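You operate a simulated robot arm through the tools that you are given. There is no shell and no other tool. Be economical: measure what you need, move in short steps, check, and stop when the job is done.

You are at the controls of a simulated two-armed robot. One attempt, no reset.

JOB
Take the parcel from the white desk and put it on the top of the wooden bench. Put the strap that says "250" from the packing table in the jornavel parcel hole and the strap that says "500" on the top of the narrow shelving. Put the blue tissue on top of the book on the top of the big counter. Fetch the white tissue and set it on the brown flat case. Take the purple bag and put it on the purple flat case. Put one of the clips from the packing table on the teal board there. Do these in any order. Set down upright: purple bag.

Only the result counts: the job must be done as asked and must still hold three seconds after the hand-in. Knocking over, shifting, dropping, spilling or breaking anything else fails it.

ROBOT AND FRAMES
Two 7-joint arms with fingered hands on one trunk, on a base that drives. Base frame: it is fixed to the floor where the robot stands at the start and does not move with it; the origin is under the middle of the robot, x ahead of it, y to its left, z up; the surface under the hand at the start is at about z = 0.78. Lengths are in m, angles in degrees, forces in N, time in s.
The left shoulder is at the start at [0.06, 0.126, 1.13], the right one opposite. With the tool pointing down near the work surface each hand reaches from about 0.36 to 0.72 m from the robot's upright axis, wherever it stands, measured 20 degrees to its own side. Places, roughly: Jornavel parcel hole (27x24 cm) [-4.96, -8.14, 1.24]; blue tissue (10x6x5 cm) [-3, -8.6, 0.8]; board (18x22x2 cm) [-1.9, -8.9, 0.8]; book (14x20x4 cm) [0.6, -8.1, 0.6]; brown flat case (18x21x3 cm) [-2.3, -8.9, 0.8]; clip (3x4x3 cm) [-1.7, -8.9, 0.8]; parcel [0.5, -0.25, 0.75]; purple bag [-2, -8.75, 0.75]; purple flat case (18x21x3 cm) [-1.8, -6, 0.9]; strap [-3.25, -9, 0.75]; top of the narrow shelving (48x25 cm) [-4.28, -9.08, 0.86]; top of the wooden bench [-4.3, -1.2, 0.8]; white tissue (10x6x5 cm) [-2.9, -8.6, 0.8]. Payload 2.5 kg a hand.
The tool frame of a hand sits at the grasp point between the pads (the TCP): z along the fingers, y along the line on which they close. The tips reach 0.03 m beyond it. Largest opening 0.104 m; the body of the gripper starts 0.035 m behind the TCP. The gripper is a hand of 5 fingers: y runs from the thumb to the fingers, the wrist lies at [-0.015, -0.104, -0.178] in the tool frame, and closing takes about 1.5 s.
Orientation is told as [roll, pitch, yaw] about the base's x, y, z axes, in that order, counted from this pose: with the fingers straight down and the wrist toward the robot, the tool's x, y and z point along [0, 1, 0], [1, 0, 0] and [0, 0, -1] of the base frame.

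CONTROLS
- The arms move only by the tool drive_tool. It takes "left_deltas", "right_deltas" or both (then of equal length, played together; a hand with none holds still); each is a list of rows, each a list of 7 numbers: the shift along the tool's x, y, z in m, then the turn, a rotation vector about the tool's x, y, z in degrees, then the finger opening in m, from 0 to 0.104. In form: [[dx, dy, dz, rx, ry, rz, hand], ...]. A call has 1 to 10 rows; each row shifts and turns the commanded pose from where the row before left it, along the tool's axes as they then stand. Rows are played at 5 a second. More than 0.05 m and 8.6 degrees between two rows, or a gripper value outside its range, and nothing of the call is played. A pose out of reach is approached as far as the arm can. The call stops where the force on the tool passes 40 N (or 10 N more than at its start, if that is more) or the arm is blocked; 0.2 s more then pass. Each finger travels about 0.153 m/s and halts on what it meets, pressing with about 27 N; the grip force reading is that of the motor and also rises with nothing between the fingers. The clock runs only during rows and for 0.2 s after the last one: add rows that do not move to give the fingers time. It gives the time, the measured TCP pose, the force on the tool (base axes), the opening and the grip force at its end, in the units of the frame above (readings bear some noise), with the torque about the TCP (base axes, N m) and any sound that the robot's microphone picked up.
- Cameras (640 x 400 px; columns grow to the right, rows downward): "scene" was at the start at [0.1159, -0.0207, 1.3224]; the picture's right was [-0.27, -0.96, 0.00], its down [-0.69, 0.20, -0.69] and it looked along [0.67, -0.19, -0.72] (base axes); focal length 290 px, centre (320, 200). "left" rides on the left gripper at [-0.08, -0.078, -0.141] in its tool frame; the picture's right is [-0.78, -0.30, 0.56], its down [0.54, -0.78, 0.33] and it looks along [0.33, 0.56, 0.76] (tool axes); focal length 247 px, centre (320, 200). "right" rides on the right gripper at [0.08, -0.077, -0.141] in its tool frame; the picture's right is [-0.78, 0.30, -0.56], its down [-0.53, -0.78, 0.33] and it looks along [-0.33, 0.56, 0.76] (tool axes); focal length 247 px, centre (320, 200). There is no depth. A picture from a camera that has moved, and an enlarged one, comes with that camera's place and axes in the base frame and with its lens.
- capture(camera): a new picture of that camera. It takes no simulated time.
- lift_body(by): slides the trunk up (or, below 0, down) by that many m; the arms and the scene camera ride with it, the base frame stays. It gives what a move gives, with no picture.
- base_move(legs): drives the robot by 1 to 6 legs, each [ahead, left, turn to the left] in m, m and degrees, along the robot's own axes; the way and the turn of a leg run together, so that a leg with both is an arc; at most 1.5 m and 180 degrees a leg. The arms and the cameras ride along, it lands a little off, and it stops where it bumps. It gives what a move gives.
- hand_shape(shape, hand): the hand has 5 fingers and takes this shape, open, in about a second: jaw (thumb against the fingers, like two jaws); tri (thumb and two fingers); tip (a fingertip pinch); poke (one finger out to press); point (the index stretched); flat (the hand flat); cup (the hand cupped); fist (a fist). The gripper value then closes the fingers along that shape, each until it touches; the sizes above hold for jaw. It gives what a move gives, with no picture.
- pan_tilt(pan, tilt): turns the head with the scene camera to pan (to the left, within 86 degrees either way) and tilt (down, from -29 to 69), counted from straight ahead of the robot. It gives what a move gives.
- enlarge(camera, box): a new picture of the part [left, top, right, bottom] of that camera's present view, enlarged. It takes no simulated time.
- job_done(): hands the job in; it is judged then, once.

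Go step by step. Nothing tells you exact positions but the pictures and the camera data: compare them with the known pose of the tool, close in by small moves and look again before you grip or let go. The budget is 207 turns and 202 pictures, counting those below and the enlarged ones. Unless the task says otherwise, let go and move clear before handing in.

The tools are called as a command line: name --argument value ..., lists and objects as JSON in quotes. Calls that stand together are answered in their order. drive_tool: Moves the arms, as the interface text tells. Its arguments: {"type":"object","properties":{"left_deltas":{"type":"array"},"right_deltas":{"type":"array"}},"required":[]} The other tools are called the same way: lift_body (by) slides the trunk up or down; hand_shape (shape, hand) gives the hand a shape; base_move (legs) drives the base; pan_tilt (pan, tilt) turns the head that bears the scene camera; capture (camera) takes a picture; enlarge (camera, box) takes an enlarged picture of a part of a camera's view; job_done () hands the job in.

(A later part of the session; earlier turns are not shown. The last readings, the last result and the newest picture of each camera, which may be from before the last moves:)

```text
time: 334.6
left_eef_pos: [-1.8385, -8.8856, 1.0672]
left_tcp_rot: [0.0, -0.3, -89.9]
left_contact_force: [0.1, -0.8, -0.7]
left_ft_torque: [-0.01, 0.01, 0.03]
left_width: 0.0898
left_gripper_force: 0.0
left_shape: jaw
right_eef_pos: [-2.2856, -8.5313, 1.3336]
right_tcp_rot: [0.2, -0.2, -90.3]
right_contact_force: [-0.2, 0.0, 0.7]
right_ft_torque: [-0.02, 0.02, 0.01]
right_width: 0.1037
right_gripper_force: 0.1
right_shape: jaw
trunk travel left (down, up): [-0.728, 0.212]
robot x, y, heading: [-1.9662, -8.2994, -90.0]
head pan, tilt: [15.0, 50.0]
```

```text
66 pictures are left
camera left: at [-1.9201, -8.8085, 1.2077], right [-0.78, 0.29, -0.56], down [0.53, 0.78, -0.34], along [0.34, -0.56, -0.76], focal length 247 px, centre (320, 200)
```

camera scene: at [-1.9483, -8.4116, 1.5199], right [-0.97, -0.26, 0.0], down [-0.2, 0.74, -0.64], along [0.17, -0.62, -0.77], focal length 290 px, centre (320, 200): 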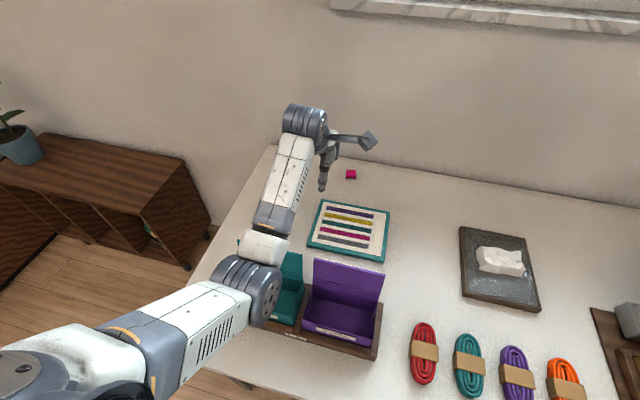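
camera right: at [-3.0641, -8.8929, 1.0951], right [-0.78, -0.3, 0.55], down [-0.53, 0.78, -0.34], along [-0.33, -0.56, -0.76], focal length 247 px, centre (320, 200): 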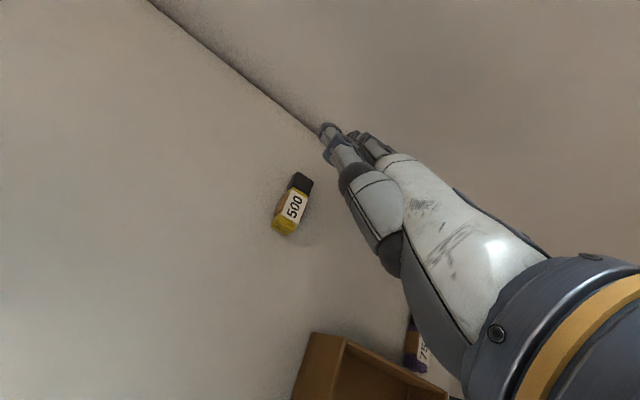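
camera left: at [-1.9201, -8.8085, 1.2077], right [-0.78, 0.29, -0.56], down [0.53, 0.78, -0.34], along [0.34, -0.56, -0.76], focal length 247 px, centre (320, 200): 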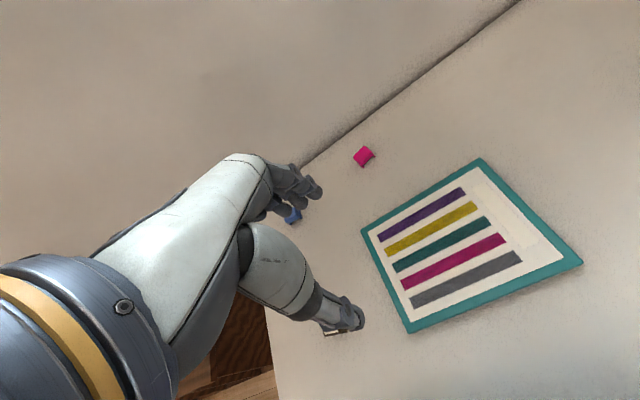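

The black/white clip is at ≈[-1.682, -8.863], board centre ≈[-1.92, -8.895]. I shift 10 cm left, lower the trunk a little and go above the clip.

base_move --legs '[[0, 0.1, 0]]'

lift_body --by -0.05

drive_tool --left_deltas '[[0.029, -0.012, 0, 0, 0, 0, 0.09], [0.029, -0.012, 0, 0, 0, 0, 0.09], [0, 0, 0.04, 0, 0, 0, 0.07], [0, 0, 0.04, 0, 0, 0, 0.07]]'

capture --camera "left"

capture --camera "scene"

```text
time: 335.7
left_eef_pos: [-1.7383, -8.886, 1.0669]
left_tcp_rot: [0.0, -0.3, -89.8]
left_contact_force: [-0.8, -0.6, -0.9]
left_ft_torque: [0.0, 0.05, -0.01]
left_width: 0.0897
left_gripper_force: 0.2
left_shape: jaw
right_eef_pos: [-2.1866, -8.5314, 1.3344]
right_tcp_rot: [0.2, 0.0, -90.3]
right_contact_force: [-0.1, 0.8, 0.1]
right_ft_torque: [-0.01, 0.0, 0.02]
right_width: 0.1039
right_gripper_force: 0.0
right_shape: jaw
trunk travel left (down, up): [-0.728, 0.212]
robot x, y, heading: [-1.8692, -8.2965, -89.9]
head pan, tilt: [15.0, 50.0]
```

```text
time: 336.6
left_eef_pos: [-1.7399, -8.8855, 1.0166]
left_tcp_rot: [0.0, -0.4, -89.9]
left_contact_force: [-0.2, -0.4, 0.7]
left_ft_torque: [0.02, -0.01, 0.01]
left_width: 0.0898
left_gripper_force: 0.1
left_shape: jaw
right_eef_pos: [-2.1868, -8.5309, 1.2844]
right_tcp_rot: [0.2, -0.1, -90.3]
right_contact_force: [-0.2, 0.9, 0.0]
right_ft_torque: [0.01, 0.01, -0.03]
right_width: 0.1042
right_gripper_force: 0.1
right_shape: jaw
trunk travel left (down, up): [-0.678, 0.262]
robot x, y, heading: [-1.867, -8.2989, -90.2]
head pan, tilt: [15.0, 50.0]
```

```text
time: 337.6
left_eef_pos: [-1.6817, -8.8624, 0.9372]
left_tcp_rot: [0.1, -0.2, -89.9]
left_contact_force: [0.3, -0.1, -0.6]
left_ft_torque: [0.02, 0.01, 0.01]
left_width: 0.0706
left_gripper_force: 0.0
left_shape: jaw
right_eef_pos: [-2.1869, -8.5314, 1.2836]
right_tcp_rot: [0.3, 0.0, -90.2]
right_contact_force: [0.2, 0.6, -0.9]
right_ft_torque: [0.03, 0.01, 0.02]
right_width: 0.104
right_gripper_force: 0.2
right_shape: jaw
trunk travel left (down, up): [-0.678, 0.262]
robot x, y, heading: [-1.8683, -8.2972, -90.1]
head pan, tilt: [15.0, 50.0]
```

```text
65 pictures are left
camera left: at [-1.7633, -8.7851, 1.0773], right [-0.78, 0.29, -0.56], down [0.53, 0.78, -0.34], along [0.33, -0.56, -0.76], focal length 247 px, centre (320, 200)
```

left: 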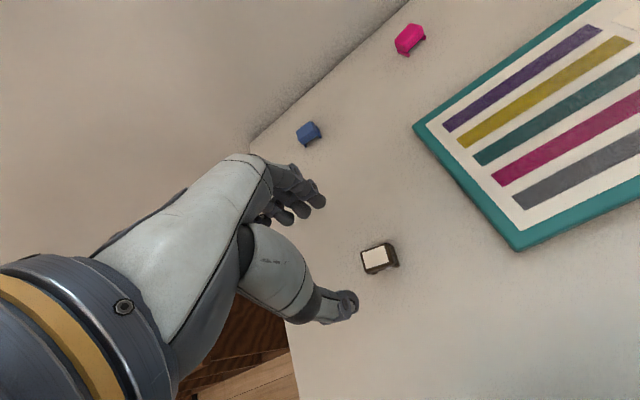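

```text
64 pictures are left
camera scene: at [-1.8488, -8.4118, 1.47], right [-0.97, -0.26, 0.0], down [-0.2, 0.74, -0.64], along [0.17, -0.62, -0.77], focal length 290 px, centre (320, 200)
```

scene: 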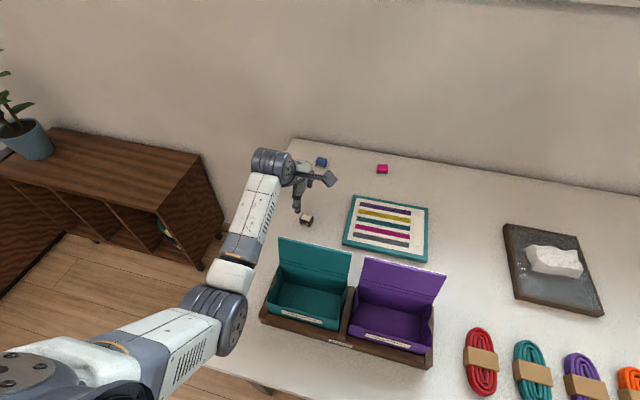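

drive_tool --left_deltas '[[-0.008, 0.006, 0.04, 0, 0, 0, 0.07], [0, 0, 0.04, 0, 0, 0, 0.07], [0, 0, 0.022, 0, 0, 0, 0.07], [0, 0, 0, 0, 0, 0, 0.07]]'

enlarge --camera "left" --box '[240, 140, 460, 340]'

```text
time: 338.6
left_eef_pos: [-1.6886, -8.8684, 0.8354]
left_tcp_rot: [0.0, -0.4, -90.0]
left_contact_force: [-0.8, -0.1, 0.1]
left_ft_torque: [0.0, 0.02, 0.0]
left_width: 0.0707
left_gripper_force: 0.1
left_shape: jaw
right_eef_pos: [-2.1862, -8.5308, 1.2844]
right_tcp_rot: [0.3, -0.1, -90.3]
right_contact_force: [-0.8, 0.4, -0.1]
right_ft_torque: [0.02, 0.0, -0.01]
right_width: 0.104
right_gripper_force: 0.1
right_shape: jaw
trunk travel left (down, up): [-0.678, 0.262]
robot x, y, heading: [-1.8671, -8.2986, -90.0]
head pan, tilt: [15.0, 50.0]
```

```text
2.00 times, centred on (350, 240) of left
camera zoom: at [-1.7686, -8.7919, 0.9757], right [-0.78, 0.29, -0.56], down [0.53, 0.78, -0.34], along [0.34, -0.56, -0.76], focal length 494 px, centre (260, 120)
```

zoom: 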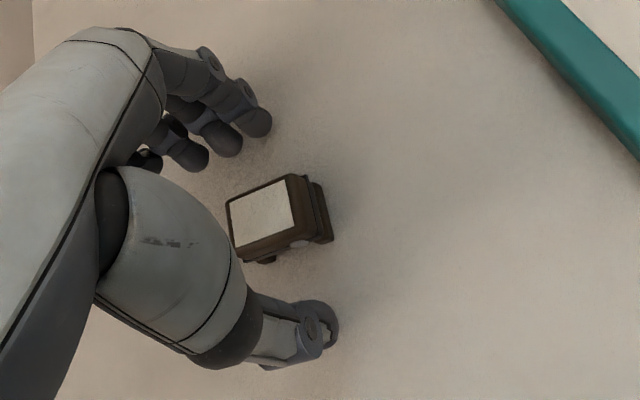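

The clip sits at the grasp point. I close and lift.

drive_tool --left_deltas '[[0, 0, 0.003, 0, 0, 0, 0.07], [0, 0, 0, 0, 0, 0, 0.04], [0, 0, 0, 0, 0, 0, 0.01], [0, 0, 0, 0, 0, 0, 0.01], [0, 0, 0, 0, 0, 0, 0.01], [0, 0, 0, 0, 0, 0, 0.01], [0, 0, -0.03, 0, 0, 0, 0.01], [0, 0, -0.03, 0, 0, 0, 0.01], [0, 0, -0.03, 0, 0, 0, 0.01]]'

capture --camera "left"

```text
time: 340.6
left_eef_pos: [-1.6906, -8.8699, 0.9217]
left_tcp_rot: [0.1, -0.3, -89.9]
left_contact_force: [-0.5, 1.2, 0.4]
left_ft_torque: [-0.03, -0.04, -0.02]
left_width: 0.0144
left_gripper_force: 27.0
left_shape: jaw
right_eef_pos: [-2.1876, -8.5307, 1.2831]
right_tcp_rot: [0.3, -0.1, -90.3]
right_contact_force: [-0.4, 0.2, 0.5]
right_ft_torque: [-0.02, 0.01, 0.01]
right_width: 0.104
right_gripper_force: 0.0
right_shape: jaw
trunk travel left (down, up): [-0.678, 0.262]
robot x, y, heading: [-1.8663, -8.2993, -90.2]
head pan, tilt: [15.0, 50.0]
```

```text
62 pictures are left
camera left: at [-1.771, -8.7924, 1.0632], right [-0.78, 0.29, -0.56], down [0.53, 0.78, -0.34], along [0.34, -0.56, -0.76], focal length 247 px, centre (320, 200)
```

left: 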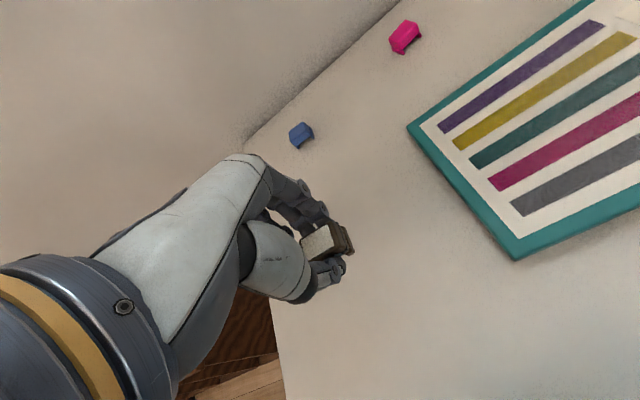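

The clip is held. I shift the base right and bring it over the board (x -2.02…-1.80, y -8.99…-8.82).

base_move --legs '[[0, -0.13, 0]]'

drive_tool --left_deltas '[[-0.03, 0.015, 0, 0, 0, 0, 0.01], [-0.03, 0.01, 0, 0, 0, 0, 0.01]]'

lift_body --by -0.05

capture --camera "left"

```text
time: 341.9
left_eef_pos: [-1.8183, -8.8694, 0.9223]
left_tcp_rot: [0.1, -0.3, -90.1]
left_contact_force: [0.2, -0.3, -0.3]
left_ft_torque: [0.0, -0.03, -0.03]
left_width: 0.0145
left_gripper_force: 27.6
left_shape: jaw
right_eef_pos: [-2.3147, -8.5301, 1.2828]
right_tcp_rot: [0.4, -0.1, -90.4]
right_contact_force: [0.1, 0.7, 0.1]
right_ft_torque: [-0.04, -0.02, -0.01]
right_width: 0.1038
right_gripper_force: 0.1
right_shape: jaw
trunk travel left (down, up): [-0.678, 0.262]
robot x, y, heading: [-1.9949, -8.2982, -90.0]
head pan, tilt: [15.0, 50.0]
```

```text
time: 342.5
left_eef_pos: [-1.878, -8.8948, 0.9231]
left_tcp_rot: [0.1, -0.3, -89.9]
left_contact_force: [0.4, -0.1, -0.3]
left_ft_torque: [0.0, 0.01, 0.02]
left_width: 0.0146
left_gripper_force: 26.8
left_shape: jaw
right_eef_pos: [-2.3152, -8.5303, 1.2828]
right_tcp_rot: [0.3, -0.1, -90.5]
right_contact_force: [0.5, 0.4, -0.5]
right_ft_torque: [0.02, 0.04, 0.0]
right_width: 0.1038
right_gripper_force: 0.0
right_shape: jaw
trunk travel left (down, up): [-0.678, 0.262]
robot x, y, heading: [-1.9958, -8.3006, -90.1]
head pan, tilt: [15.0, 50.0]
```

```text
time: 343.4
left_eef_pos: [-1.8786, -8.8954, 0.8729]
left_tcp_rot: [0.1, -0.2, -89.9]
left_contact_force: [1.0, 0.5, -1.1]
left_ft_torque: [0.02, 0.03, 0.01]
left_width: 0.0145
left_gripper_force: 26.8
left_shape: jaw
right_eef_pos: [-2.3146, -8.5303, 1.235]
right_tcp_rot: [0.1, -0.1, -90.4]
right_contact_force: [0.0, 0.5, 0.3]
right_ft_torque: [0.04, 0.0, 0.0]
right_width: 0.1042
right_gripper_force: 0.0
right_shape: jaw
trunk travel left (down, up): [-0.628, 0.312]
robot x, y, heading: [-1.9961, -8.2997, -90.2]
head pan, tilt: [15.0, 50.0]
```

```text
61 pictures are left
camera left: at [-1.9594, -8.818, 1.0134], right [-0.78, 0.29, -0.56], down [0.53, 0.78, -0.34], along [0.34, -0.56, -0.76], focal length 247 px, centre (320, 200)
```

left: 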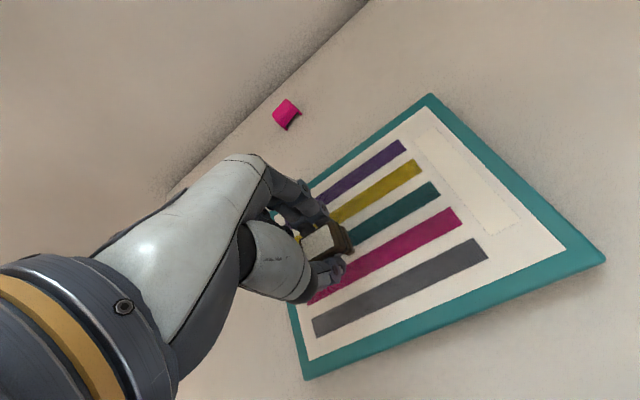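

lift_body --by -0.013

lift_body --by -0.006

lift_body --by -0.005

```text
time: 344.0
left_eef_pos: [-1.8782, -8.8946, 0.8597]
left_tcp_rot: [0.0, -0.3, -89.8]
left_contact_force: [-0.3, 0.0, -0.1]
left_ft_torque: [-0.01, 0.0, 0.0]
left_width: 0.0144
left_gripper_force: 27.1
left_shape: jaw
right_eef_pos: [-2.3145, -8.5303, 1.2207]
right_tcp_rot: [0.2, -0.1, -90.5]
right_contact_force: [0.3, -0.5, -0.2]
right_ft_torque: [-0.02, 0.03, -0.01]
right_width: 0.1038
right_gripper_force: 0.1
right_shape: jaw
trunk travel left (down, up): [-0.615, 0.325]
robot x, y, heading: [-1.9945, -8.2988, -90.1]
head pan, tilt: [15.0, 50.0]
```

```text
time: 344.6
left_eef_pos: [-1.8784, -8.8962, 0.8546]
left_tcp_rot: [0.0, -0.5, -89.8]
left_contact_force: [0.2, 0.0, -0.6]
left_ft_torque: [0.02, -0.02, 0.01]
left_width: 0.0145
left_gripper_force: 27.2
left_shape: jaw
right_eef_pos: [-2.3151, -8.53, 1.2147]
right_tcp_rot: [0.2, -0.1, -90.4]
right_contact_force: [-0.8, 0.3, -0.7]
right_ft_torque: [0.01, 0.04, 0.03]
right_width: 0.1038
right_gripper_force: 0.1
right_shape: jaw
trunk travel left (down, up): [-0.609, 0.331]
robot x, y, heading: [-1.9948, -8.2997, -90.3]
head pan, tilt: [15.0, 50.0]
```

```text
time: 345.1
left_eef_pos: [-1.8789, -8.896, 0.8551]
left_tcp_rot: [0.1, -0.9, -89.9]
left_contact_force: [-0.5, 1.0, 0.4]
left_ft_torque: [-0.02, -0.03, 0.02]
left_width: 0.0146
left_gripper_force: 27.0
left_shape: jaw
right_eef_pos: [-2.3159, -8.5295, 1.2106]
right_tcp_rot: [0.3, -0.2, -90.4]
right_contact_force: [-0.7, -0.6, -0.5]
right_ft_torque: [-0.02, -0.02, -0.01]
right_width: 0.1039
right_gripper_force: 0.1
right_shape: jaw
trunk travel left (down, up): [-0.604, 0.336]
robot x, y, heading: [-1.9933, -8.3004, -90.0]
head pan, tilt: [15.0, 50.0]
```

The hand no longer follows the trunk though the tool feels no force—the arm may touch a bag. I go back up and look.

lift_body --by 0.012

capture --camera "scene"

```text
time: 345.7
left_eef_pos: [-1.8788, -8.8935, 0.8593]
left_tcp_rot: [0.1, -0.2, -90.0]
left_contact_force: [-0.3, 0.0, -0.4]
left_ft_torque: [0.02, 0.0, 0.01]
left_width: 0.0144
left_gripper_force: 26.9
left_shape: jaw
right_eef_pos: [-2.3148, -8.5308, 1.2215]
right_tcp_rot: [0.4, -0.1, -90.5]
right_contact_force: [-0.1, 0.7, -0.4]
right_ft_torque: [-0.03, 0.0, 0.02]
right_width: 0.1039
right_gripper_force: 0.0
right_shape: jaw
trunk travel left (down, up): [-0.616, 0.324]
robot x, y, heading: [-1.9924, -8.2978, -90.1]
head pan, tilt: [15.0, 50.0]
```

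```text
60 pictures are left
camera scene: at [-1.9767, -8.4114, 1.4076], right [-0.97, -0.26, 0.0], down [-0.2, 0.74, -0.64], along [0.17, -0.62, -0.77], focal length 290 px, centre (320, 200)
```

scene: 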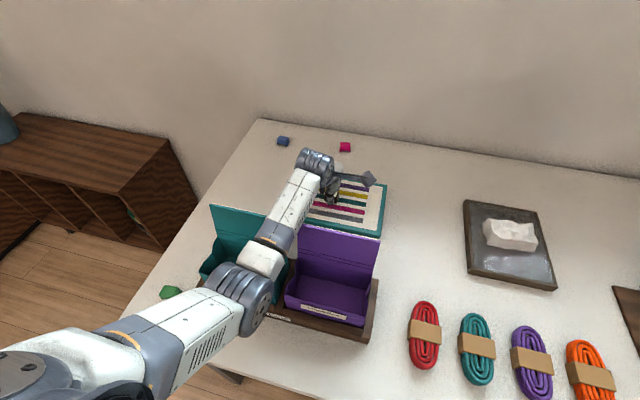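

My elbow is above the bags. Raising the trunk and lowering with the arm straightens it and lifts the elbow clear.

lift_body --by 0.045

drive_tool --left_deltas '[[0, 0, 0.02, 0, 0, 0, 0.01], [0, 0, 0.02, 0, 0, 0, 0.01], [0, 0, 0.008, 0, 0, 0, 0.01], [0, 0, 0.003, 0, 0, 0, 0.01]]'

```text
time: 346.6
left_eef_pos: [-1.8795, -8.8947, 0.9054]
left_tcp_rot: [0.0, -0.3, -90.1]
left_contact_force: [0.4, -0.6, -0.4]
left_ft_torque: [0.01, -0.04, 0.01]
left_width: 0.0145
left_gripper_force: 26.7
left_shape: jaw
right_eef_pos: [-2.3151, -8.5309, 1.2673]
right_tcp_rot: [0.3, 0.0, -90.4]
right_contact_force: [0.1, -0.2, -0.3]
right_ft_torque: [0.0, 0.01, 0.02]
right_width: 0.104
right_gripper_force: 0.1
right_shape: jaw
trunk travel left (down, up): [-0.661, 0.279]
robot x, y, heading: [-1.9944, -8.2961, -89.9]
head pan, tilt: [15.0, 50.0]
```

```text
time: 347.6
left_eef_pos: [-1.8777, -8.8963, 0.8545]
left_tcp_rot: [0.0, -0.4, -89.9]
left_contact_force: [0.6, -0.4, -1.2]
left_ft_torque: [0.0, 0.03, 0.0]
left_width: 0.0143
left_gripper_force: 26.7
left_shape: jaw
right_eef_pos: [-2.3146, -8.5307, 1.2673]
right_tcp_rot: [0.1, -0.2, -90.3]
right_contact_force: [0.1, 0.2, -0.8]
right_ft_torque: [-0.05, -0.05, 0.01]
right_width: 0.104
right_gripper_force: 0.1
right_shape: jaw
trunk travel left (down, up): [-0.661, 0.279]
robot x, y, heading: [-1.9929, -8.2992, -90.2]
head pan, tilt: [15.0, 50.0]
```

drive_tool --left_deltas '[[0, 0, 0.004, 0, 0, 0, 0.01]]'

drive_tool --left_deltas '[[0, 0, 0.004, 0, 0, 0, 0.01]]'

```text
time: 348.0
left_eef_pos: [-1.8792, -8.8956, 0.8503]
left_tcp_rot: [0.0, -0.3, -89.8]
left_contact_force: [0.0, -0.4, 0.3]
left_ft_torque: [0.04, -0.01, 0.03]
left_width: 0.0144
left_gripper_force: 27.2
left_shape: jaw
right_eef_pos: [-2.314, -8.5306, 1.2661]
right_tcp_rot: [0.2, -0.1, -90.4]
right_contact_force: [0.1, -0.1, -0.5]
right_ft_torque: [0.01, -0.01, -0.02]
right_width: 0.1041
right_gripper_force: 0.0
right_shape: jaw
trunk travel left (down, up): [-0.661, 0.279]
robot x, y, heading: [-1.997, -8.2972, -90.1]
head pan, tilt: [15.0, 50.0]
```

```text
time: 348.4
left_eef_pos: [-1.879, -8.8963, 0.8473]
left_tcp_rot: [0.0, -0.5, -89.9]
left_contact_force: [-0.4, 1.1, 2.5]
left_ft_torque: [-0.01, 0.01, 0.01]
left_width: 0.0148
left_gripper_force: 27.1
left_shape: jaw
right_eef_pos: [-2.314, -8.5303, 1.2668]
right_tcp_rot: [0.1, -0.1, -90.4]
right_contact_force: [0.6, -0.6, 0.7]
right_ft_torque: [-0.04, -0.02, 0.03]
right_width: 0.1037
right_gripper_force: 0.1
right_shape: jaw
trunk travel left (down, up): [-0.661, 0.279]
robot x, y, heading: [-1.9958, -8.3015, -90.0]
head pan, tilt: [15.0, 50.0]
```

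Contact with the board. Release and rise.

drive_tool --left_deltas '[[0, 0, 0, 0, 0, 0, 0.03], [0, 0, 0, 0, 0, 0, 0.05], [0, 0, 0, 0, 0, 0, 0.06], [0, 0, 0, 0, 0, 0, 0.06]]'

lift_body --by 0.08

capture --camera "left"

enlarge --camera "scene" --box '[160, 180, 420, 380]'

```text
time: 349.4
left_eef_pos: [-1.8792, -8.895, 0.8472]
left_tcp_rot: [0.0, -0.3, -90.1]
left_contact_force: [-0.3, -1.3, 0.3]
left_ft_torque: [0.03, 0.0, -0.01]
left_width: 0.0596
left_gripper_force: 0.2
left_shape: jaw
right_eef_pos: [-2.3142, -8.5316, 1.2667]
right_tcp_rot: [0.3, -0.2, -90.5]
right_contact_force: [0.3, 0.0, 0.4]
right_ft_torque: [0.03, 0.03, 0.01]
right_width: 0.1039
right_gripper_force: 0.0
right_shape: jaw
trunk travel left (down, up): [-0.661, 0.279]
robot x, y, heading: [-1.9958, -8.2973, -90.1]
head pan, tilt: [15.0, 50.0]
```

```text
time: 350.6
left_eef_pos: [-1.8787, -8.8951, 0.9266]
left_tcp_rot: [0.0, -0.3, -89.8]
left_contact_force: [-0.1, -0.1, -0.3]
left_ft_torque: [-0.01, 0.0, 0.01]
left_width: 0.0598
left_gripper_force: 0.0
left_shape: jaw
right_eef_pos: [-2.3142, -8.5308, 1.3462]
right_tcp_rot: [0.3, -0.1, -90.4]
right_contact_force: [-0.6, 0.5, 0.0]
right_ft_torque: [0.01, 0.01, -0.04]
right_width: 0.1041
right_gripper_force: 0.0
right_shape: jaw
trunk travel left (down, up): [-0.741, 0.199]
robot x, y, heading: [-1.9952, -8.2988, -90.0]
head pan, tilt: [15.0, 50.0]
```

```text
59 pictures are left
camera left: at [-1.9599, -8.8189, 1.0677], right [-0.78, 0.29, -0.56], down [0.53, 0.78, -0.34], along [0.34, -0.56, -0.76], focal length 247 px, centre (320, 200)
```

left: 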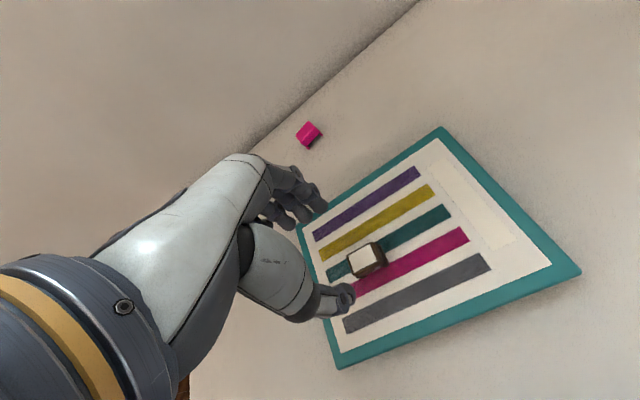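

```text
2.00 times, centred on (290, 280) of scene
camera zoom: at [-1.9766, -8.4116, 1.5329], right [-0.97, -0.26, 0.0], down [-0.2, 0.74, -0.64], along [0.17, -0.62, -0.77], focal length 580 px, centre (380, 40)
```

zoom: 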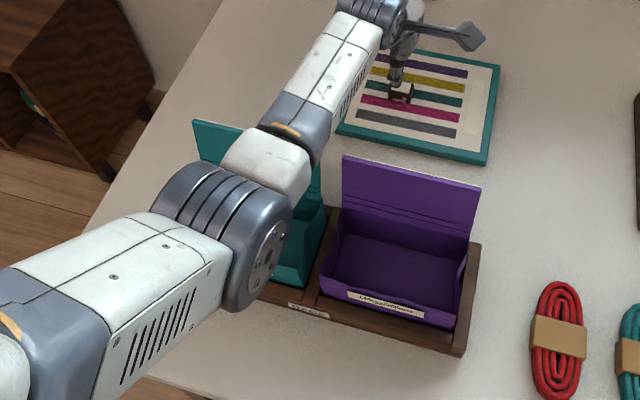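

The clip sits on the board. Now I study the purple bag: I retract the left hand and look closely.

drive_tool --left_deltas '[[0, -0.02, -0.045, 0, 0, 0, 0.104], [0, -0.02, -0.045, 0, 0, 0, 0.104], [0.03, -0.03, -0.02, 0, 0, 0, 0.104], [0.03, -0.03, -0.02, 0, 0, 0, 0.104], [0.03, -0.03, 0, 0, 0, 0, 0.104]]'

base_move --legs '[[-0.25, 0, 0]]'

pan_tilt --pan 0 --tilt 50

capture --camera "scene"

enlarge --camera "scene" --box '[200, 120, 420, 300]'

```text
time: 351.8
left_eef_pos: [-1.7874, -8.7638, 1.0568]
left_tcp_rot: [0.1, -0.4, -90.0]
left_contact_force: [-0.3, 0.7, -0.8]
left_ft_torque: [0.05, -0.04, -0.02]
left_width: 0.1041
left_gripper_force: 0.0
left_shape: jaw
right_eef_pos: [-2.3149, -8.5298, 1.3464]
right_tcp_rot: [0.1, -0.1, -90.4]
right_contact_force: [-0.1, -0.4, -1.0]
right_ft_torque: [0.0, -0.01, 0.0]
right_width: 0.1039
right_gripper_force: 0.0
right_shape: jaw
trunk travel left (down, up): [-0.741, 0.199]
robot x, y, heading: [-1.995, -8.3024, -90.0]
head pan, tilt: [15.0, 50.0]
```

```text
time: 353.6
left_eef_pos: [-1.7874, -8.5098, 1.0559]
left_tcp_rot: [-0.1, -0.4, -89.9]
left_contact_force: [-0.3, -0.1, -0.4]
left_ft_torque: [-0.03, 0.01, 0.03]
left_width: 0.1038
left_gripper_force: 0.1
left_shape: jaw
right_eef_pos: [-2.3142, -8.2751, 1.3467]
right_tcp_rot: [0.1, -0.1, -90.4]
right_contact_force: [-0.3, -0.3, 0.3]
right_ft_torque: [0.01, 0.01, -0.01]
right_width: 0.1036
right_gripper_force: 0.0
right_shape: jaw
trunk travel left (down, up): [-0.741, 0.199]
robot x, y, heading: [-1.994, -8.043, -89.8]
head pan, tilt: [15.0, 50.0]
```

```text
time: 354.4
left_eef_pos: [-1.7869, -8.5106, 1.0573]
left_tcp_rot: [0.0, -0.1, -89.8]
left_contact_force: [-0.2, 0.9, -0.1]
left_ft_torque: [0.0, -0.01, 0.0]
left_width: 0.1039
left_gripper_force: 0.0
left_shape: jaw
right_eef_pos: [-2.3138, -8.2778, 1.3468]
right_tcp_rot: [0.2, -0.1, -90.3]
right_contact_force: [-0.8, 0.4, -0.5]
right_ft_torque: [0.04, -0.05, -0.01]
right_width: 0.1038
right_gripper_force: 0.0
right_shape: jaw
trunk travel left (down, up): [-0.741, 0.199]
robot x, y, heading: [-1.9917, -8.0458, -90.1]
head pan, tilt: [0.0, 50.0]
```

```text
57 pictures are left
camera scene: at [-1.9958, -8.1601, 1.5329], right [-1.0, 0.0, 0.0], down [0.0, 0.77, -0.64], along [0.0, -0.64, -0.77], focal length 290 px, centre (320, 200)
```

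scene: 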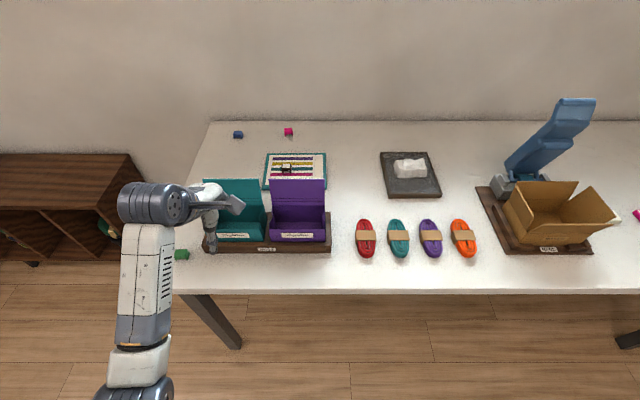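

```text
2.22 times, centred on (310, 210) of scene
camera zoom: at [-1.9958, -8.1601, 1.5329], right [-1.0, 0.0, 0.0], down [0.0, 0.77, -0.64], along [0.0, -0.64, -0.77], focal length 644 px, centre (342, 178)
```

zoom: 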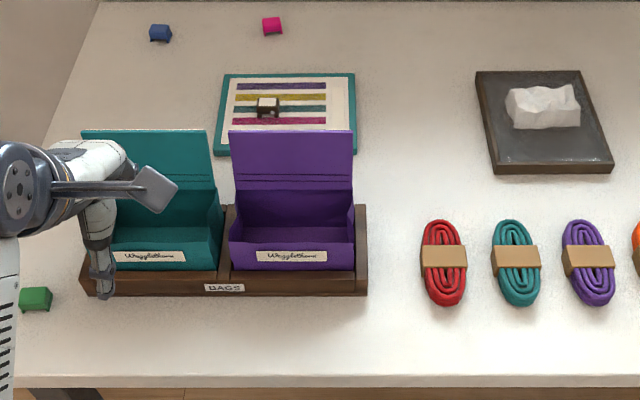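

The bag is a 15.6 × 11 cm open box (x -2.01…-1.86, front wall y≈-8.617, rim z≈0.85), flap behind. I'll pinch its front wall with the left hand: thumb outside, fingers inside.

base_move --legs '[[0.12, -0.06, 0]]'

drive_tool --left_deltas '[[-0.03, 0, 0, 0, 0, 0, 0.06], [-0.03, 0, 0, 0, 0, 0, 0.06], [-0.028, 0, 0, 0, 0, 0, 0.06], [0, 0, 0.04, 0, 0, 0, 0.06], [0, 0, 0.03, 0, 0, 0, 0.06]]'

capture --camera "left"

capture --camera "scene"

```text
time: 355.7
left_eef_pos: [-1.8447, -8.6294, 1.0548]
left_tcp_rot: [0.1, -0.3, -89.7]
left_contact_force: [-0.8, -0.1, -0.1]
left_ft_torque: [-0.01, -0.03, -0.01]
left_width: 0.1039
left_gripper_force: 0.0
left_shape: jaw
right_eef_pos: [-2.3729, -8.3976, 1.3471]
right_tcp_rot: [0.3, -0.1, -90.2]
right_contact_force: [0.0, -1.1, 0.5]
right_ft_torque: [-0.01, -0.01, -0.02]
right_width: 0.104
right_gripper_force: 0.0
right_shape: jaw
trunk travel left (down, up): [-0.741, 0.199]
robot x, y, heading: [-2.0544, -8.1642, -89.9]
head pan, tilt: [0.0, 50.0]
```

```text
time: 356.9
left_eef_pos: [-1.9317, -8.6292, 0.9873]
left_tcp_rot: [0.1, -0.4, -89.9]
left_contact_force: [0.1, 0.2, 1.0]
left_ft_torque: [-0.03, 0.0, -0.02]
left_width: 0.0603
left_gripper_force: 0.2
left_shape: jaw
right_eef_pos: [-2.3732, -8.397, 1.346]
right_tcp_rot: [0.2, -0.1, -90.3]
right_contact_force: [0.1, -0.2, -0.7]
right_ft_torque: [-0.01, -0.01, -0.03]
right_width: 0.104
right_gripper_force: 0.1
right_shape: jaw
trunk travel left (down, up): [-0.741, 0.199]
robot x, y, heading: [-2.0524, -8.1616, -89.9]
head pan, tilt: [0.0, 50.0]
```

```text
55 pictures are left
camera left: at [-2.0131, -8.5525, 1.1275], right [-0.78, 0.29, -0.56], down [0.53, 0.78, -0.34], along [0.34, -0.56, -0.76], focal length 247 px, centre (320, 200)
```

left: 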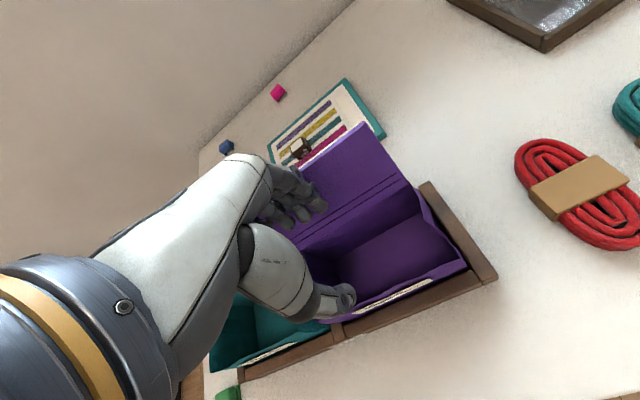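

```text
54 pictures are left
camera scene: at [-2.0551, -8.279, 1.533], right [-1.0, 0.0, 0.0], down [0.0, 0.77, -0.64], along [0.0, -0.64, -0.77], focal length 290 px, centre (320, 200)
```

scene: 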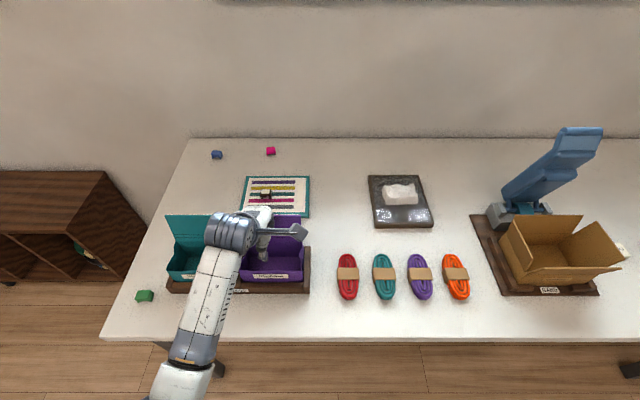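

Front wall is about y=-8.605. I align to it and lower part-way to check.

drive_tool --left_deltas '[[0, -0.022, 0, 0, 0, 0, 0.06], [0, 0, 0.04, 0, 0, 0, 0.06], [0, 0, 0.04, 0, 0, 0, 0.06]]'

enlarge --camera "left" --box '[200, 130, 500, 380]'

enlarge --camera "scene" --box '[150, 200, 340, 320]'

```text
time: 357.7
left_eef_pos: [-1.9329, -8.6087, 0.908]
left_tcp_rot: [0.1, -0.3, -89.8]
left_contact_force: [1.0, 0.5, -0.3]
left_ft_torque: [0.04, -0.04, -0.01]
left_width: 0.0602
left_gripper_force: 0.1
left_shape: jaw
right_eef_pos: [-2.3722, -8.3962, 1.3474]
right_tcp_rot: [0.2, -0.1, -90.2]
right_contact_force: [-0.5, -0.1, 0.3]
right_ft_torque: [0.02, 0.01, 0.01]
right_width: 0.1036
right_gripper_force: 0.1
right_shape: jaw
trunk travel left (down, up): [-0.741, 0.199]
robot x, y, heading: [-2.0515, -8.165, -89.8]
head pan, tilt: [0.0, 50.0]
```

```text
1.60 times, centred on (350, 255) of left
camera zoom: at [-2.0123, -8.5322, 1.0484], right [-0.78, 0.29, -0.56], down [0.53, 0.78, -0.34], along [0.34, -0.56, -0.76], focal length 395 px, centre (272, 112)
```

zoom: 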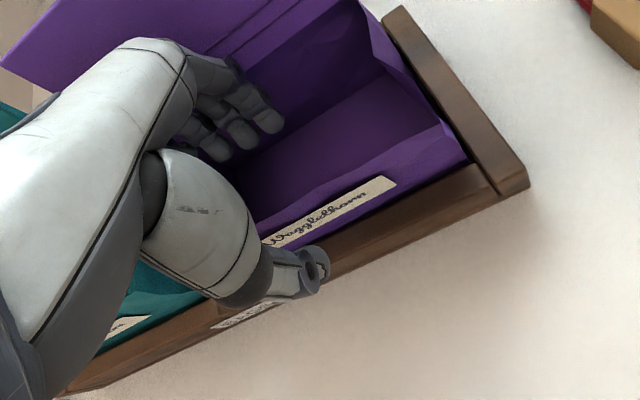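

```text
3.33 times, centred on (245, 260) of scene
camera zoom: at [-2.0548, -8.2789, 1.533], right [-1.0, 0.0, 0.0], down [0.0, 0.77, -0.64], along [0.0, -0.64, -0.77], focal length 967 px, centre (570, 0)
```

zoom: 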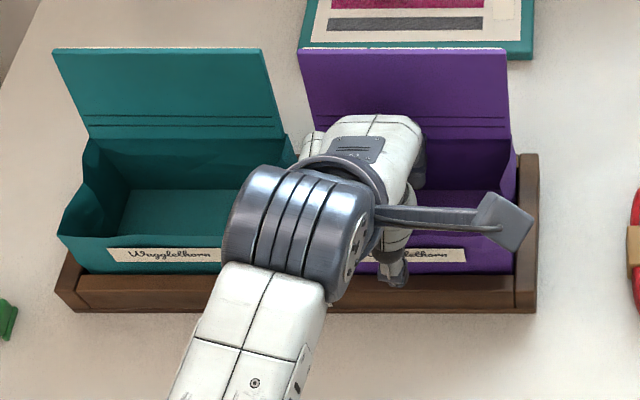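

The rim is about z=0.87 at y≈-8.604. I lower another 4 cm and close on the wall.

drive_tool --left_deltas '[[0, -0.004, 0.02, 0, 0, 0, 0.06], [0, 0, 0.018, 0, 0, 0, 0.06], [0, 0, 0, 0, 0, 0, 0.06]]'

enlarge --camera "left" --box '[200, 130, 500, 380]'

```text
time: 358.5
left_eef_pos: [-1.9307, -8.6045, 0.8688]
left_tcp_rot: [0.0, -0.3, -89.7]
left_contact_force: [0.0, 0.3, 0.6]
left_ft_torque: [0.0, 0.04, -0.01]
left_width: 0.0603
left_gripper_force: 0.1
left_shape: jaw
right_eef_pos: [-2.3728, -8.3969, 1.3466]
right_tcp_rot: [0.1, -0.1, -90.2]
right_contact_force: [0.3, 0.5, 0.8]
right_ft_torque: [0.0, -0.01, 0.01]
right_width: 0.104
right_gripper_force: 0.1
right_shape: jaw
trunk travel left (down, up): [-0.741, 0.199]
robot x, y, heading: [-2.0532, -8.1641, -90.1]
head pan, tilt: [0.0, 50.0]
```

```text
1.60 times, centred on (350, 255) of left
camera zoom: at [-2.0123, -8.5286, 1.009], right [-0.78, 0.29, -0.56], down [0.53, 0.78, -0.34], along [0.34, -0.56, -0.76], focal length 395 px, centre (272, 112)
```

zoom: 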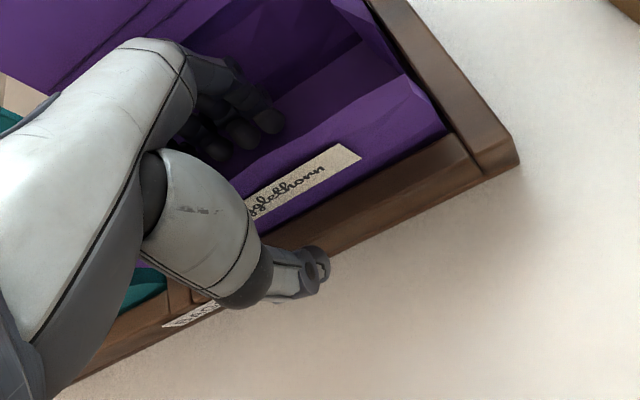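

drive_tool --left_deltas '[[0, 0, 0, 0, 0, 0, 0.04], [0, 0, 0, 0, 0, 0, 0.02], [0, 0, 0, 0, 0, 0, 0.0], [0, 0, 0, 0, 0, 0, 0.0], [0, 0, 0, 0, 0, 0, 0.0], [0, 0, 0, 0, 0, 0, 0.0]]'

enlarge --camera "left" --box '[200, 130, 500, 380]'

```text
time: 359.9
left_eef_pos: [-1.931, -8.6034, 0.87]
left_tcp_rot: [0.0, -0.3, -89.7]
left_contact_force: [-0.1, 14.1, 11.9]
left_ft_torque: [0.74, -0.02, 0.18]
left_width: 0.01
left_gripper_force: 27.2
left_shape: jaw
right_eef_pos: [-2.3727, -8.395, 1.3471]
right_tcp_rot: [0.2, -0.1, -90.1]
right_contact_force: [0.1, 0.1, 0.4]
right_ft_torque: [0.03, 0.02, -0.01]
right_width: 0.1039
right_gripper_force: 0.0
right_shape: jaw
trunk travel left (down, up): [-0.741, 0.199]
robot x, y, heading: [-2.0517, -8.1617, -90.1]
head pan, tilt: [0.0, 50.0]
```

```text
1.60 times, centred on (350, 255) of left
camera zoom: at [-2.0125, -8.5269, 1.0099], right [-0.78, 0.29, -0.56], down [0.53, 0.78, -0.34], along [0.34, -0.56, -0.76], focal length 395 px, centre (272, 112)
```

zoom: 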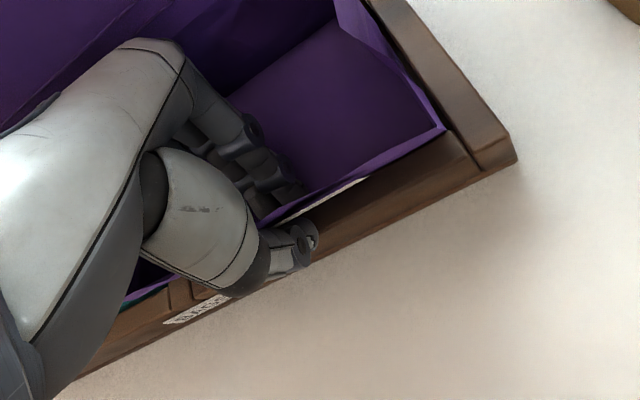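

There's a side load: the thumb may be pressing on the tray board. I reopen, rise 1.2 cm, and close again.

drive_tool --left_deltas '[[0, 0, 0, 0, 0, 0, 0.03], [0, 0, 0, 0, 0, 0, 0.05], [0, 0, -0.012, 0, 0, 0, 0.05], [0, 0.003, 0, 0, 0, 0, 0.04], [0, 0, 0, 0, 0, 0, 0.02], [0, 0, 0, 0, 0, 0, 0.0], [0, 0, 0, 0, 0, 0, 0.0], [0, 0, 0, 0, 0, 0, 0.0], [0, 0, 0, 0, 0, 0, 0.0]]'

enlarge --camera "left" --box '[200, 130, 500, 380]'

```text
time: 361.9
left_eef_pos: [-1.9326, -8.6074, 0.8807]
left_tcp_rot: [0.0, -0.3, -89.9]
left_contact_force: [-0.2, 5.7, 0.8]
left_ft_torque: [0.18, -0.02, -0.08]
left_width: 0.0012
left_gripper_force: 27.3
left_shape: jaw
right_eef_pos: [-2.3725, -8.3961, 1.3471]
right_tcp_rot: [0.1, -0.2, -90.1]
right_contact_force: [0.0, 0.3, 0.2]
right_ft_torque: [-0.04, 0.0, 0.0]
right_width: 0.104
right_gripper_force: 0.0
right_shape: jaw
trunk travel left (down, up): [-0.741, 0.199]
robot x, y, heading: [-2.0524, -8.1642, -90.0]
head pan, tilt: [0.0, 50.0]
```

```text
1.60 times, centred on (350, 255) of left
camera zoom: at [-2.0132, -8.5301, 1.0207], right [-0.78, 0.29, -0.56], down [0.53, 0.78, -0.34], along [0.34, -0.56, -0.76], focal length 395 px, centre (272, 112)
```

zoom: 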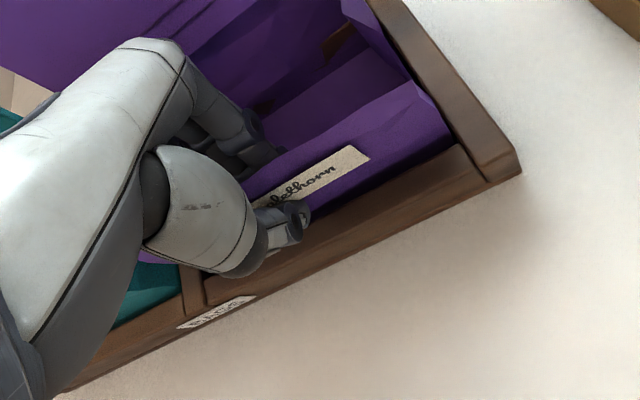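

It now pinches the thin front wall. I lift a little and check that the bag follows.

drive_tool --left_deltas '[[0, 0, -0.015, 0, 0, 0, 0.0], [0, 0, -0.015, 0, 0, 0, 0.0], [0, 0, -0.015, 0, 0, 0, 0.0]]'

capture --camera "left"

enlarge --camera "scene" --box '[150, 200, 340, 320]'

```text
time: 362.7
left_eef_pos: [-1.9325, -8.6075, 0.9256]
left_tcp_rot: [0.1, -0.3, -89.8]
left_contact_force: [0.4, 0.1, -0.5]
left_ft_torque: [0.04, -0.02, 0.0]
left_width: 0.0011
left_gripper_force: 27.3
left_shape: jaw
right_eef_pos: [-2.3727, -8.3968, 1.3472]
right_tcp_rot: [0.2, -0.1, -90.2]
right_contact_force: [-0.3, 0.5, 0.4]
right_ft_torque: [0.01, 0.01, -0.02]
right_width: 0.104
right_gripper_force: 0.1
right_shape: jaw
trunk travel left (down, up): [-0.741, 0.199]
robot x, y, heading: [-2.051, -8.1663, -89.6]
head pan, tilt: [0.0, 50.0]
```

```text
48 pictures are left
camera left: at [-2.0133, -8.5299, 1.0657], right [-0.78, 0.29, -0.56], down [0.53, 0.78, -0.34], along [0.34, -0.56, -0.76], focal length 247 px, centre (320, 200)
```

left: 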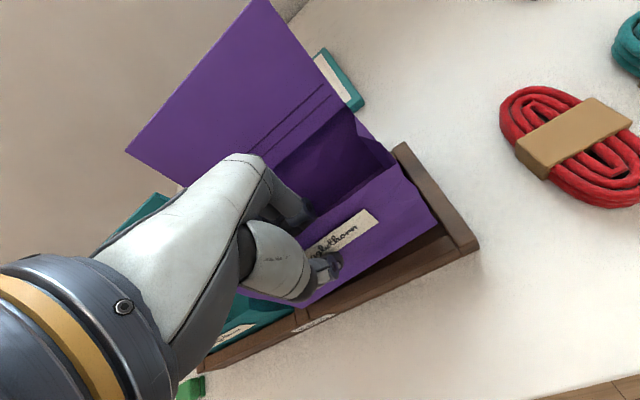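

```text
3.33 times, centred on (245, 260) of scene
camera zoom: at [-2.0549, -8.2791, 1.5329], right [-1.0, 0.0, 0.0], down [0.0, 0.77, -0.64], along [0.0, -0.64, -0.77], focal length 967 px, centre (570, 0)
```

zoom: 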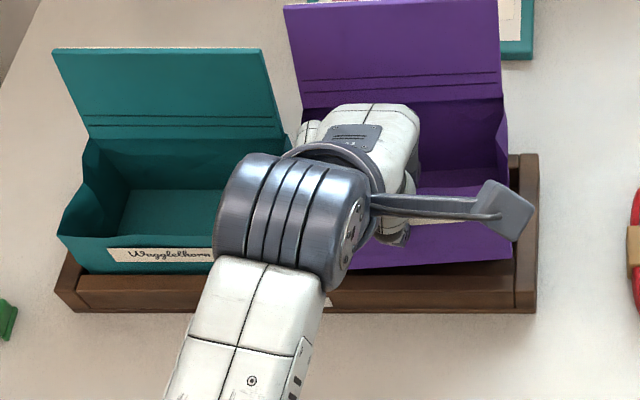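

The bag is lifting out, tray and teal bag unmoved. I lift higher.

drive_tool --left_deltas '[[0, 0, -0.03, 0, 0, 0, 0.0], [0, 0, -0.03, 0, 0, 0, 0.0], [0, 0, -0.03, 0, 0, 0, 0.0], [0, 0.01, -0.03, 0, 0, 0, 0.0]]'

capture --camera "left"

capture --camera "scene"

```text
time: 363.7
left_eef_pos: [-1.9323, -8.6138, 1.043]
left_tcp_rot: [0.1, -0.4, -89.8]
left_contact_force: [-0.1, 0.5, -0.8]
left_ft_torque: [-0.01, 0.04, 0.02]
left_width: 0.0011
left_gripper_force: 27.0
left_shape: jaw
right_eef_pos: [-2.3724, -8.3968, 1.3468]
right_tcp_rot: [0.2, 0.0, -90.2]
right_contact_force: [0.1, 0.5, -0.6]
right_ft_torque: [0.01, 0.01, 0.02]
right_width: 0.1039
right_gripper_force: 0.0
right_shape: jaw
trunk travel left (down, up): [-0.741, 0.199]
robot x, y, heading: [-2.0527, -8.1629, -89.8]
head pan, tilt: [0.0, 50.0]
```

```text
46 pictures are left
camera left: at [-2.0134, -8.5382, 1.1841], right [-0.78, 0.29, -0.56], down [0.53, 0.78, -0.34], along [0.34, -0.56, -0.76], focal length 247 px, centre (320, 200)
```

left: 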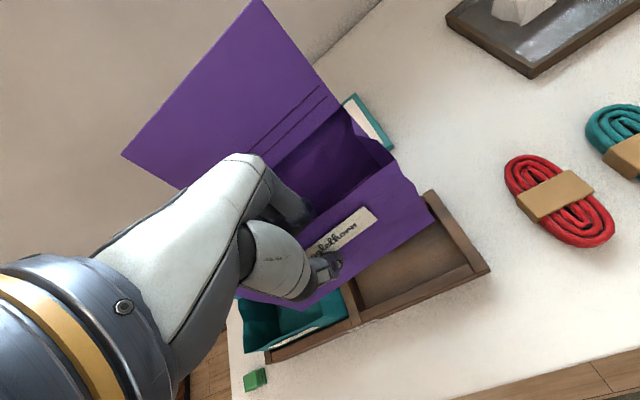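

```text
45 pictures are left
camera scene: at [-2.0549, -8.2794, 1.5329], right [-1.0, 0.0, 0.0], down [0.0, 0.77, -0.64], along [0.0, -0.64, -0.77], focal length 290 px, centre (320, 200)
```

scene: 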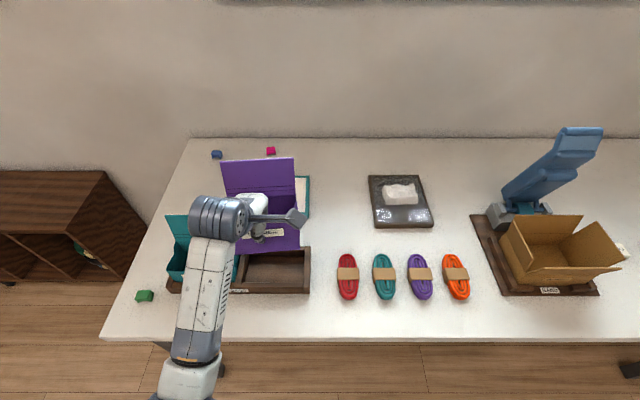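

The bag is held firmly. I back away, turn around to the north and look for the purple flat case.

base_move --legs '[[-0.5, 0, 0], [0, 0, 90], [0, 0, 90]]'

pan_tilt --pan 0 --tilt 30

capture --camera "scene"

```text
time: 374.3
left_eef_pos: [-2.1714, -7.2086, 1.0424]
left_tcp_rot: [-0.1, -0.3, 89.9]
left_contact_force: [0.7, 0.3, -0.2]
left_ft_torque: [-0.04, -0.01, 0.03]
left_width: 0.0008
left_gripper_force: 26.8
left_shape: jaw
right_eef_pos: [-1.7332, -7.4296, 1.3471]
right_tcp_rot: [0.2, -0.1, 89.5]
right_contact_force: [-0.2, 0.2, 0.1]
right_ft_torque: [-0.02, 0.0, -0.01]
right_width: 0.1041
right_gripper_force: 0.1
right_shape: jaw
trunk travel left (down, up): [-0.741, 0.199]
robot x, y, heading: [-2.0535, -7.656, 89.8]
head pan, tilt: [0.0, 50.0]
```

```text
time: 375.1
left_eef_pos: [-2.1704, -7.2103, 1.0428]
left_tcp_rot: [0.0, -0.3, 89.9]
left_contact_force: [0.3, 0.0, -0.6]
left_ft_torque: [-0.01, 0.02, -0.01]
left_width: 0.0008
left_gripper_force: 26.6
left_shape: jaw
right_eef_pos: [-1.732, -7.4299, 1.3471]
right_tcp_rot: [0.1, -0.1, 89.6]
right_contact_force: [0.7, -0.7, 0.2]
right_ft_torque: [-0.03, -0.01, 0.0]
right_width: 0.1037
right_gripper_force: 0.1
right_shape: jaw
trunk travel left (down, up): [-0.741, 0.199]
robot x, y, heading: [-2.0559, -7.6625, 89.8]
head pan, tilt: [0.0, 30.0]
```

```text
44 pictures are left
camera scene: at [-2.054, -7.5291, 1.5624], right [1.0, 0.0, 0.0], down [0.0, -0.5, -0.87], along [0.0, 0.87, -0.5], focal length 290 px, centre (320, 200)
```

scene: 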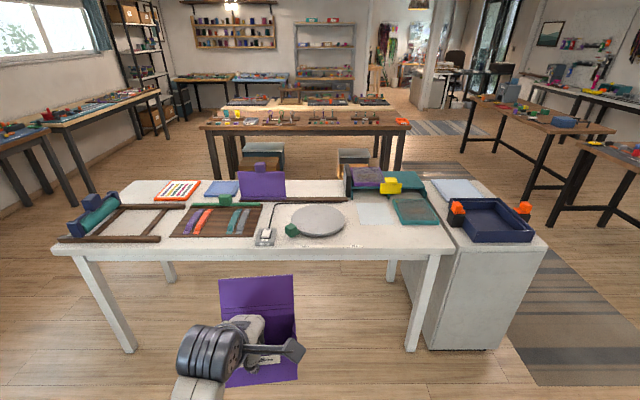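

enlarge --camera "scene" --box '[200, 140, 470, 260]'

```text
2.37 times, centred on (335, 200) of scene
camera zoom: at [-2.054, -7.5291, 1.5624], right [1.0, 0.0, 0.0], down [0.0, -0.5, -0.87], along [0.0, 0.87, -0.5], focal length 688 px, centre (284, 200)
```

zoom: 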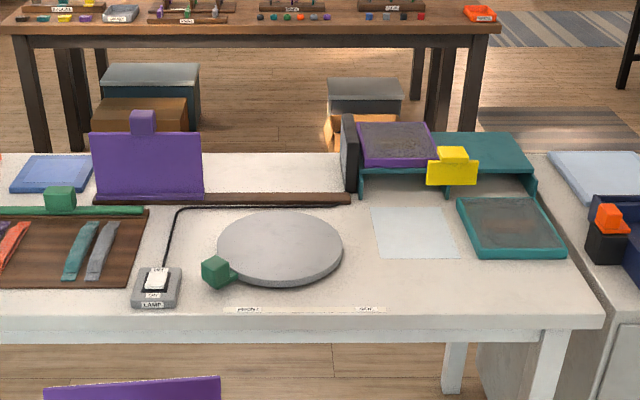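

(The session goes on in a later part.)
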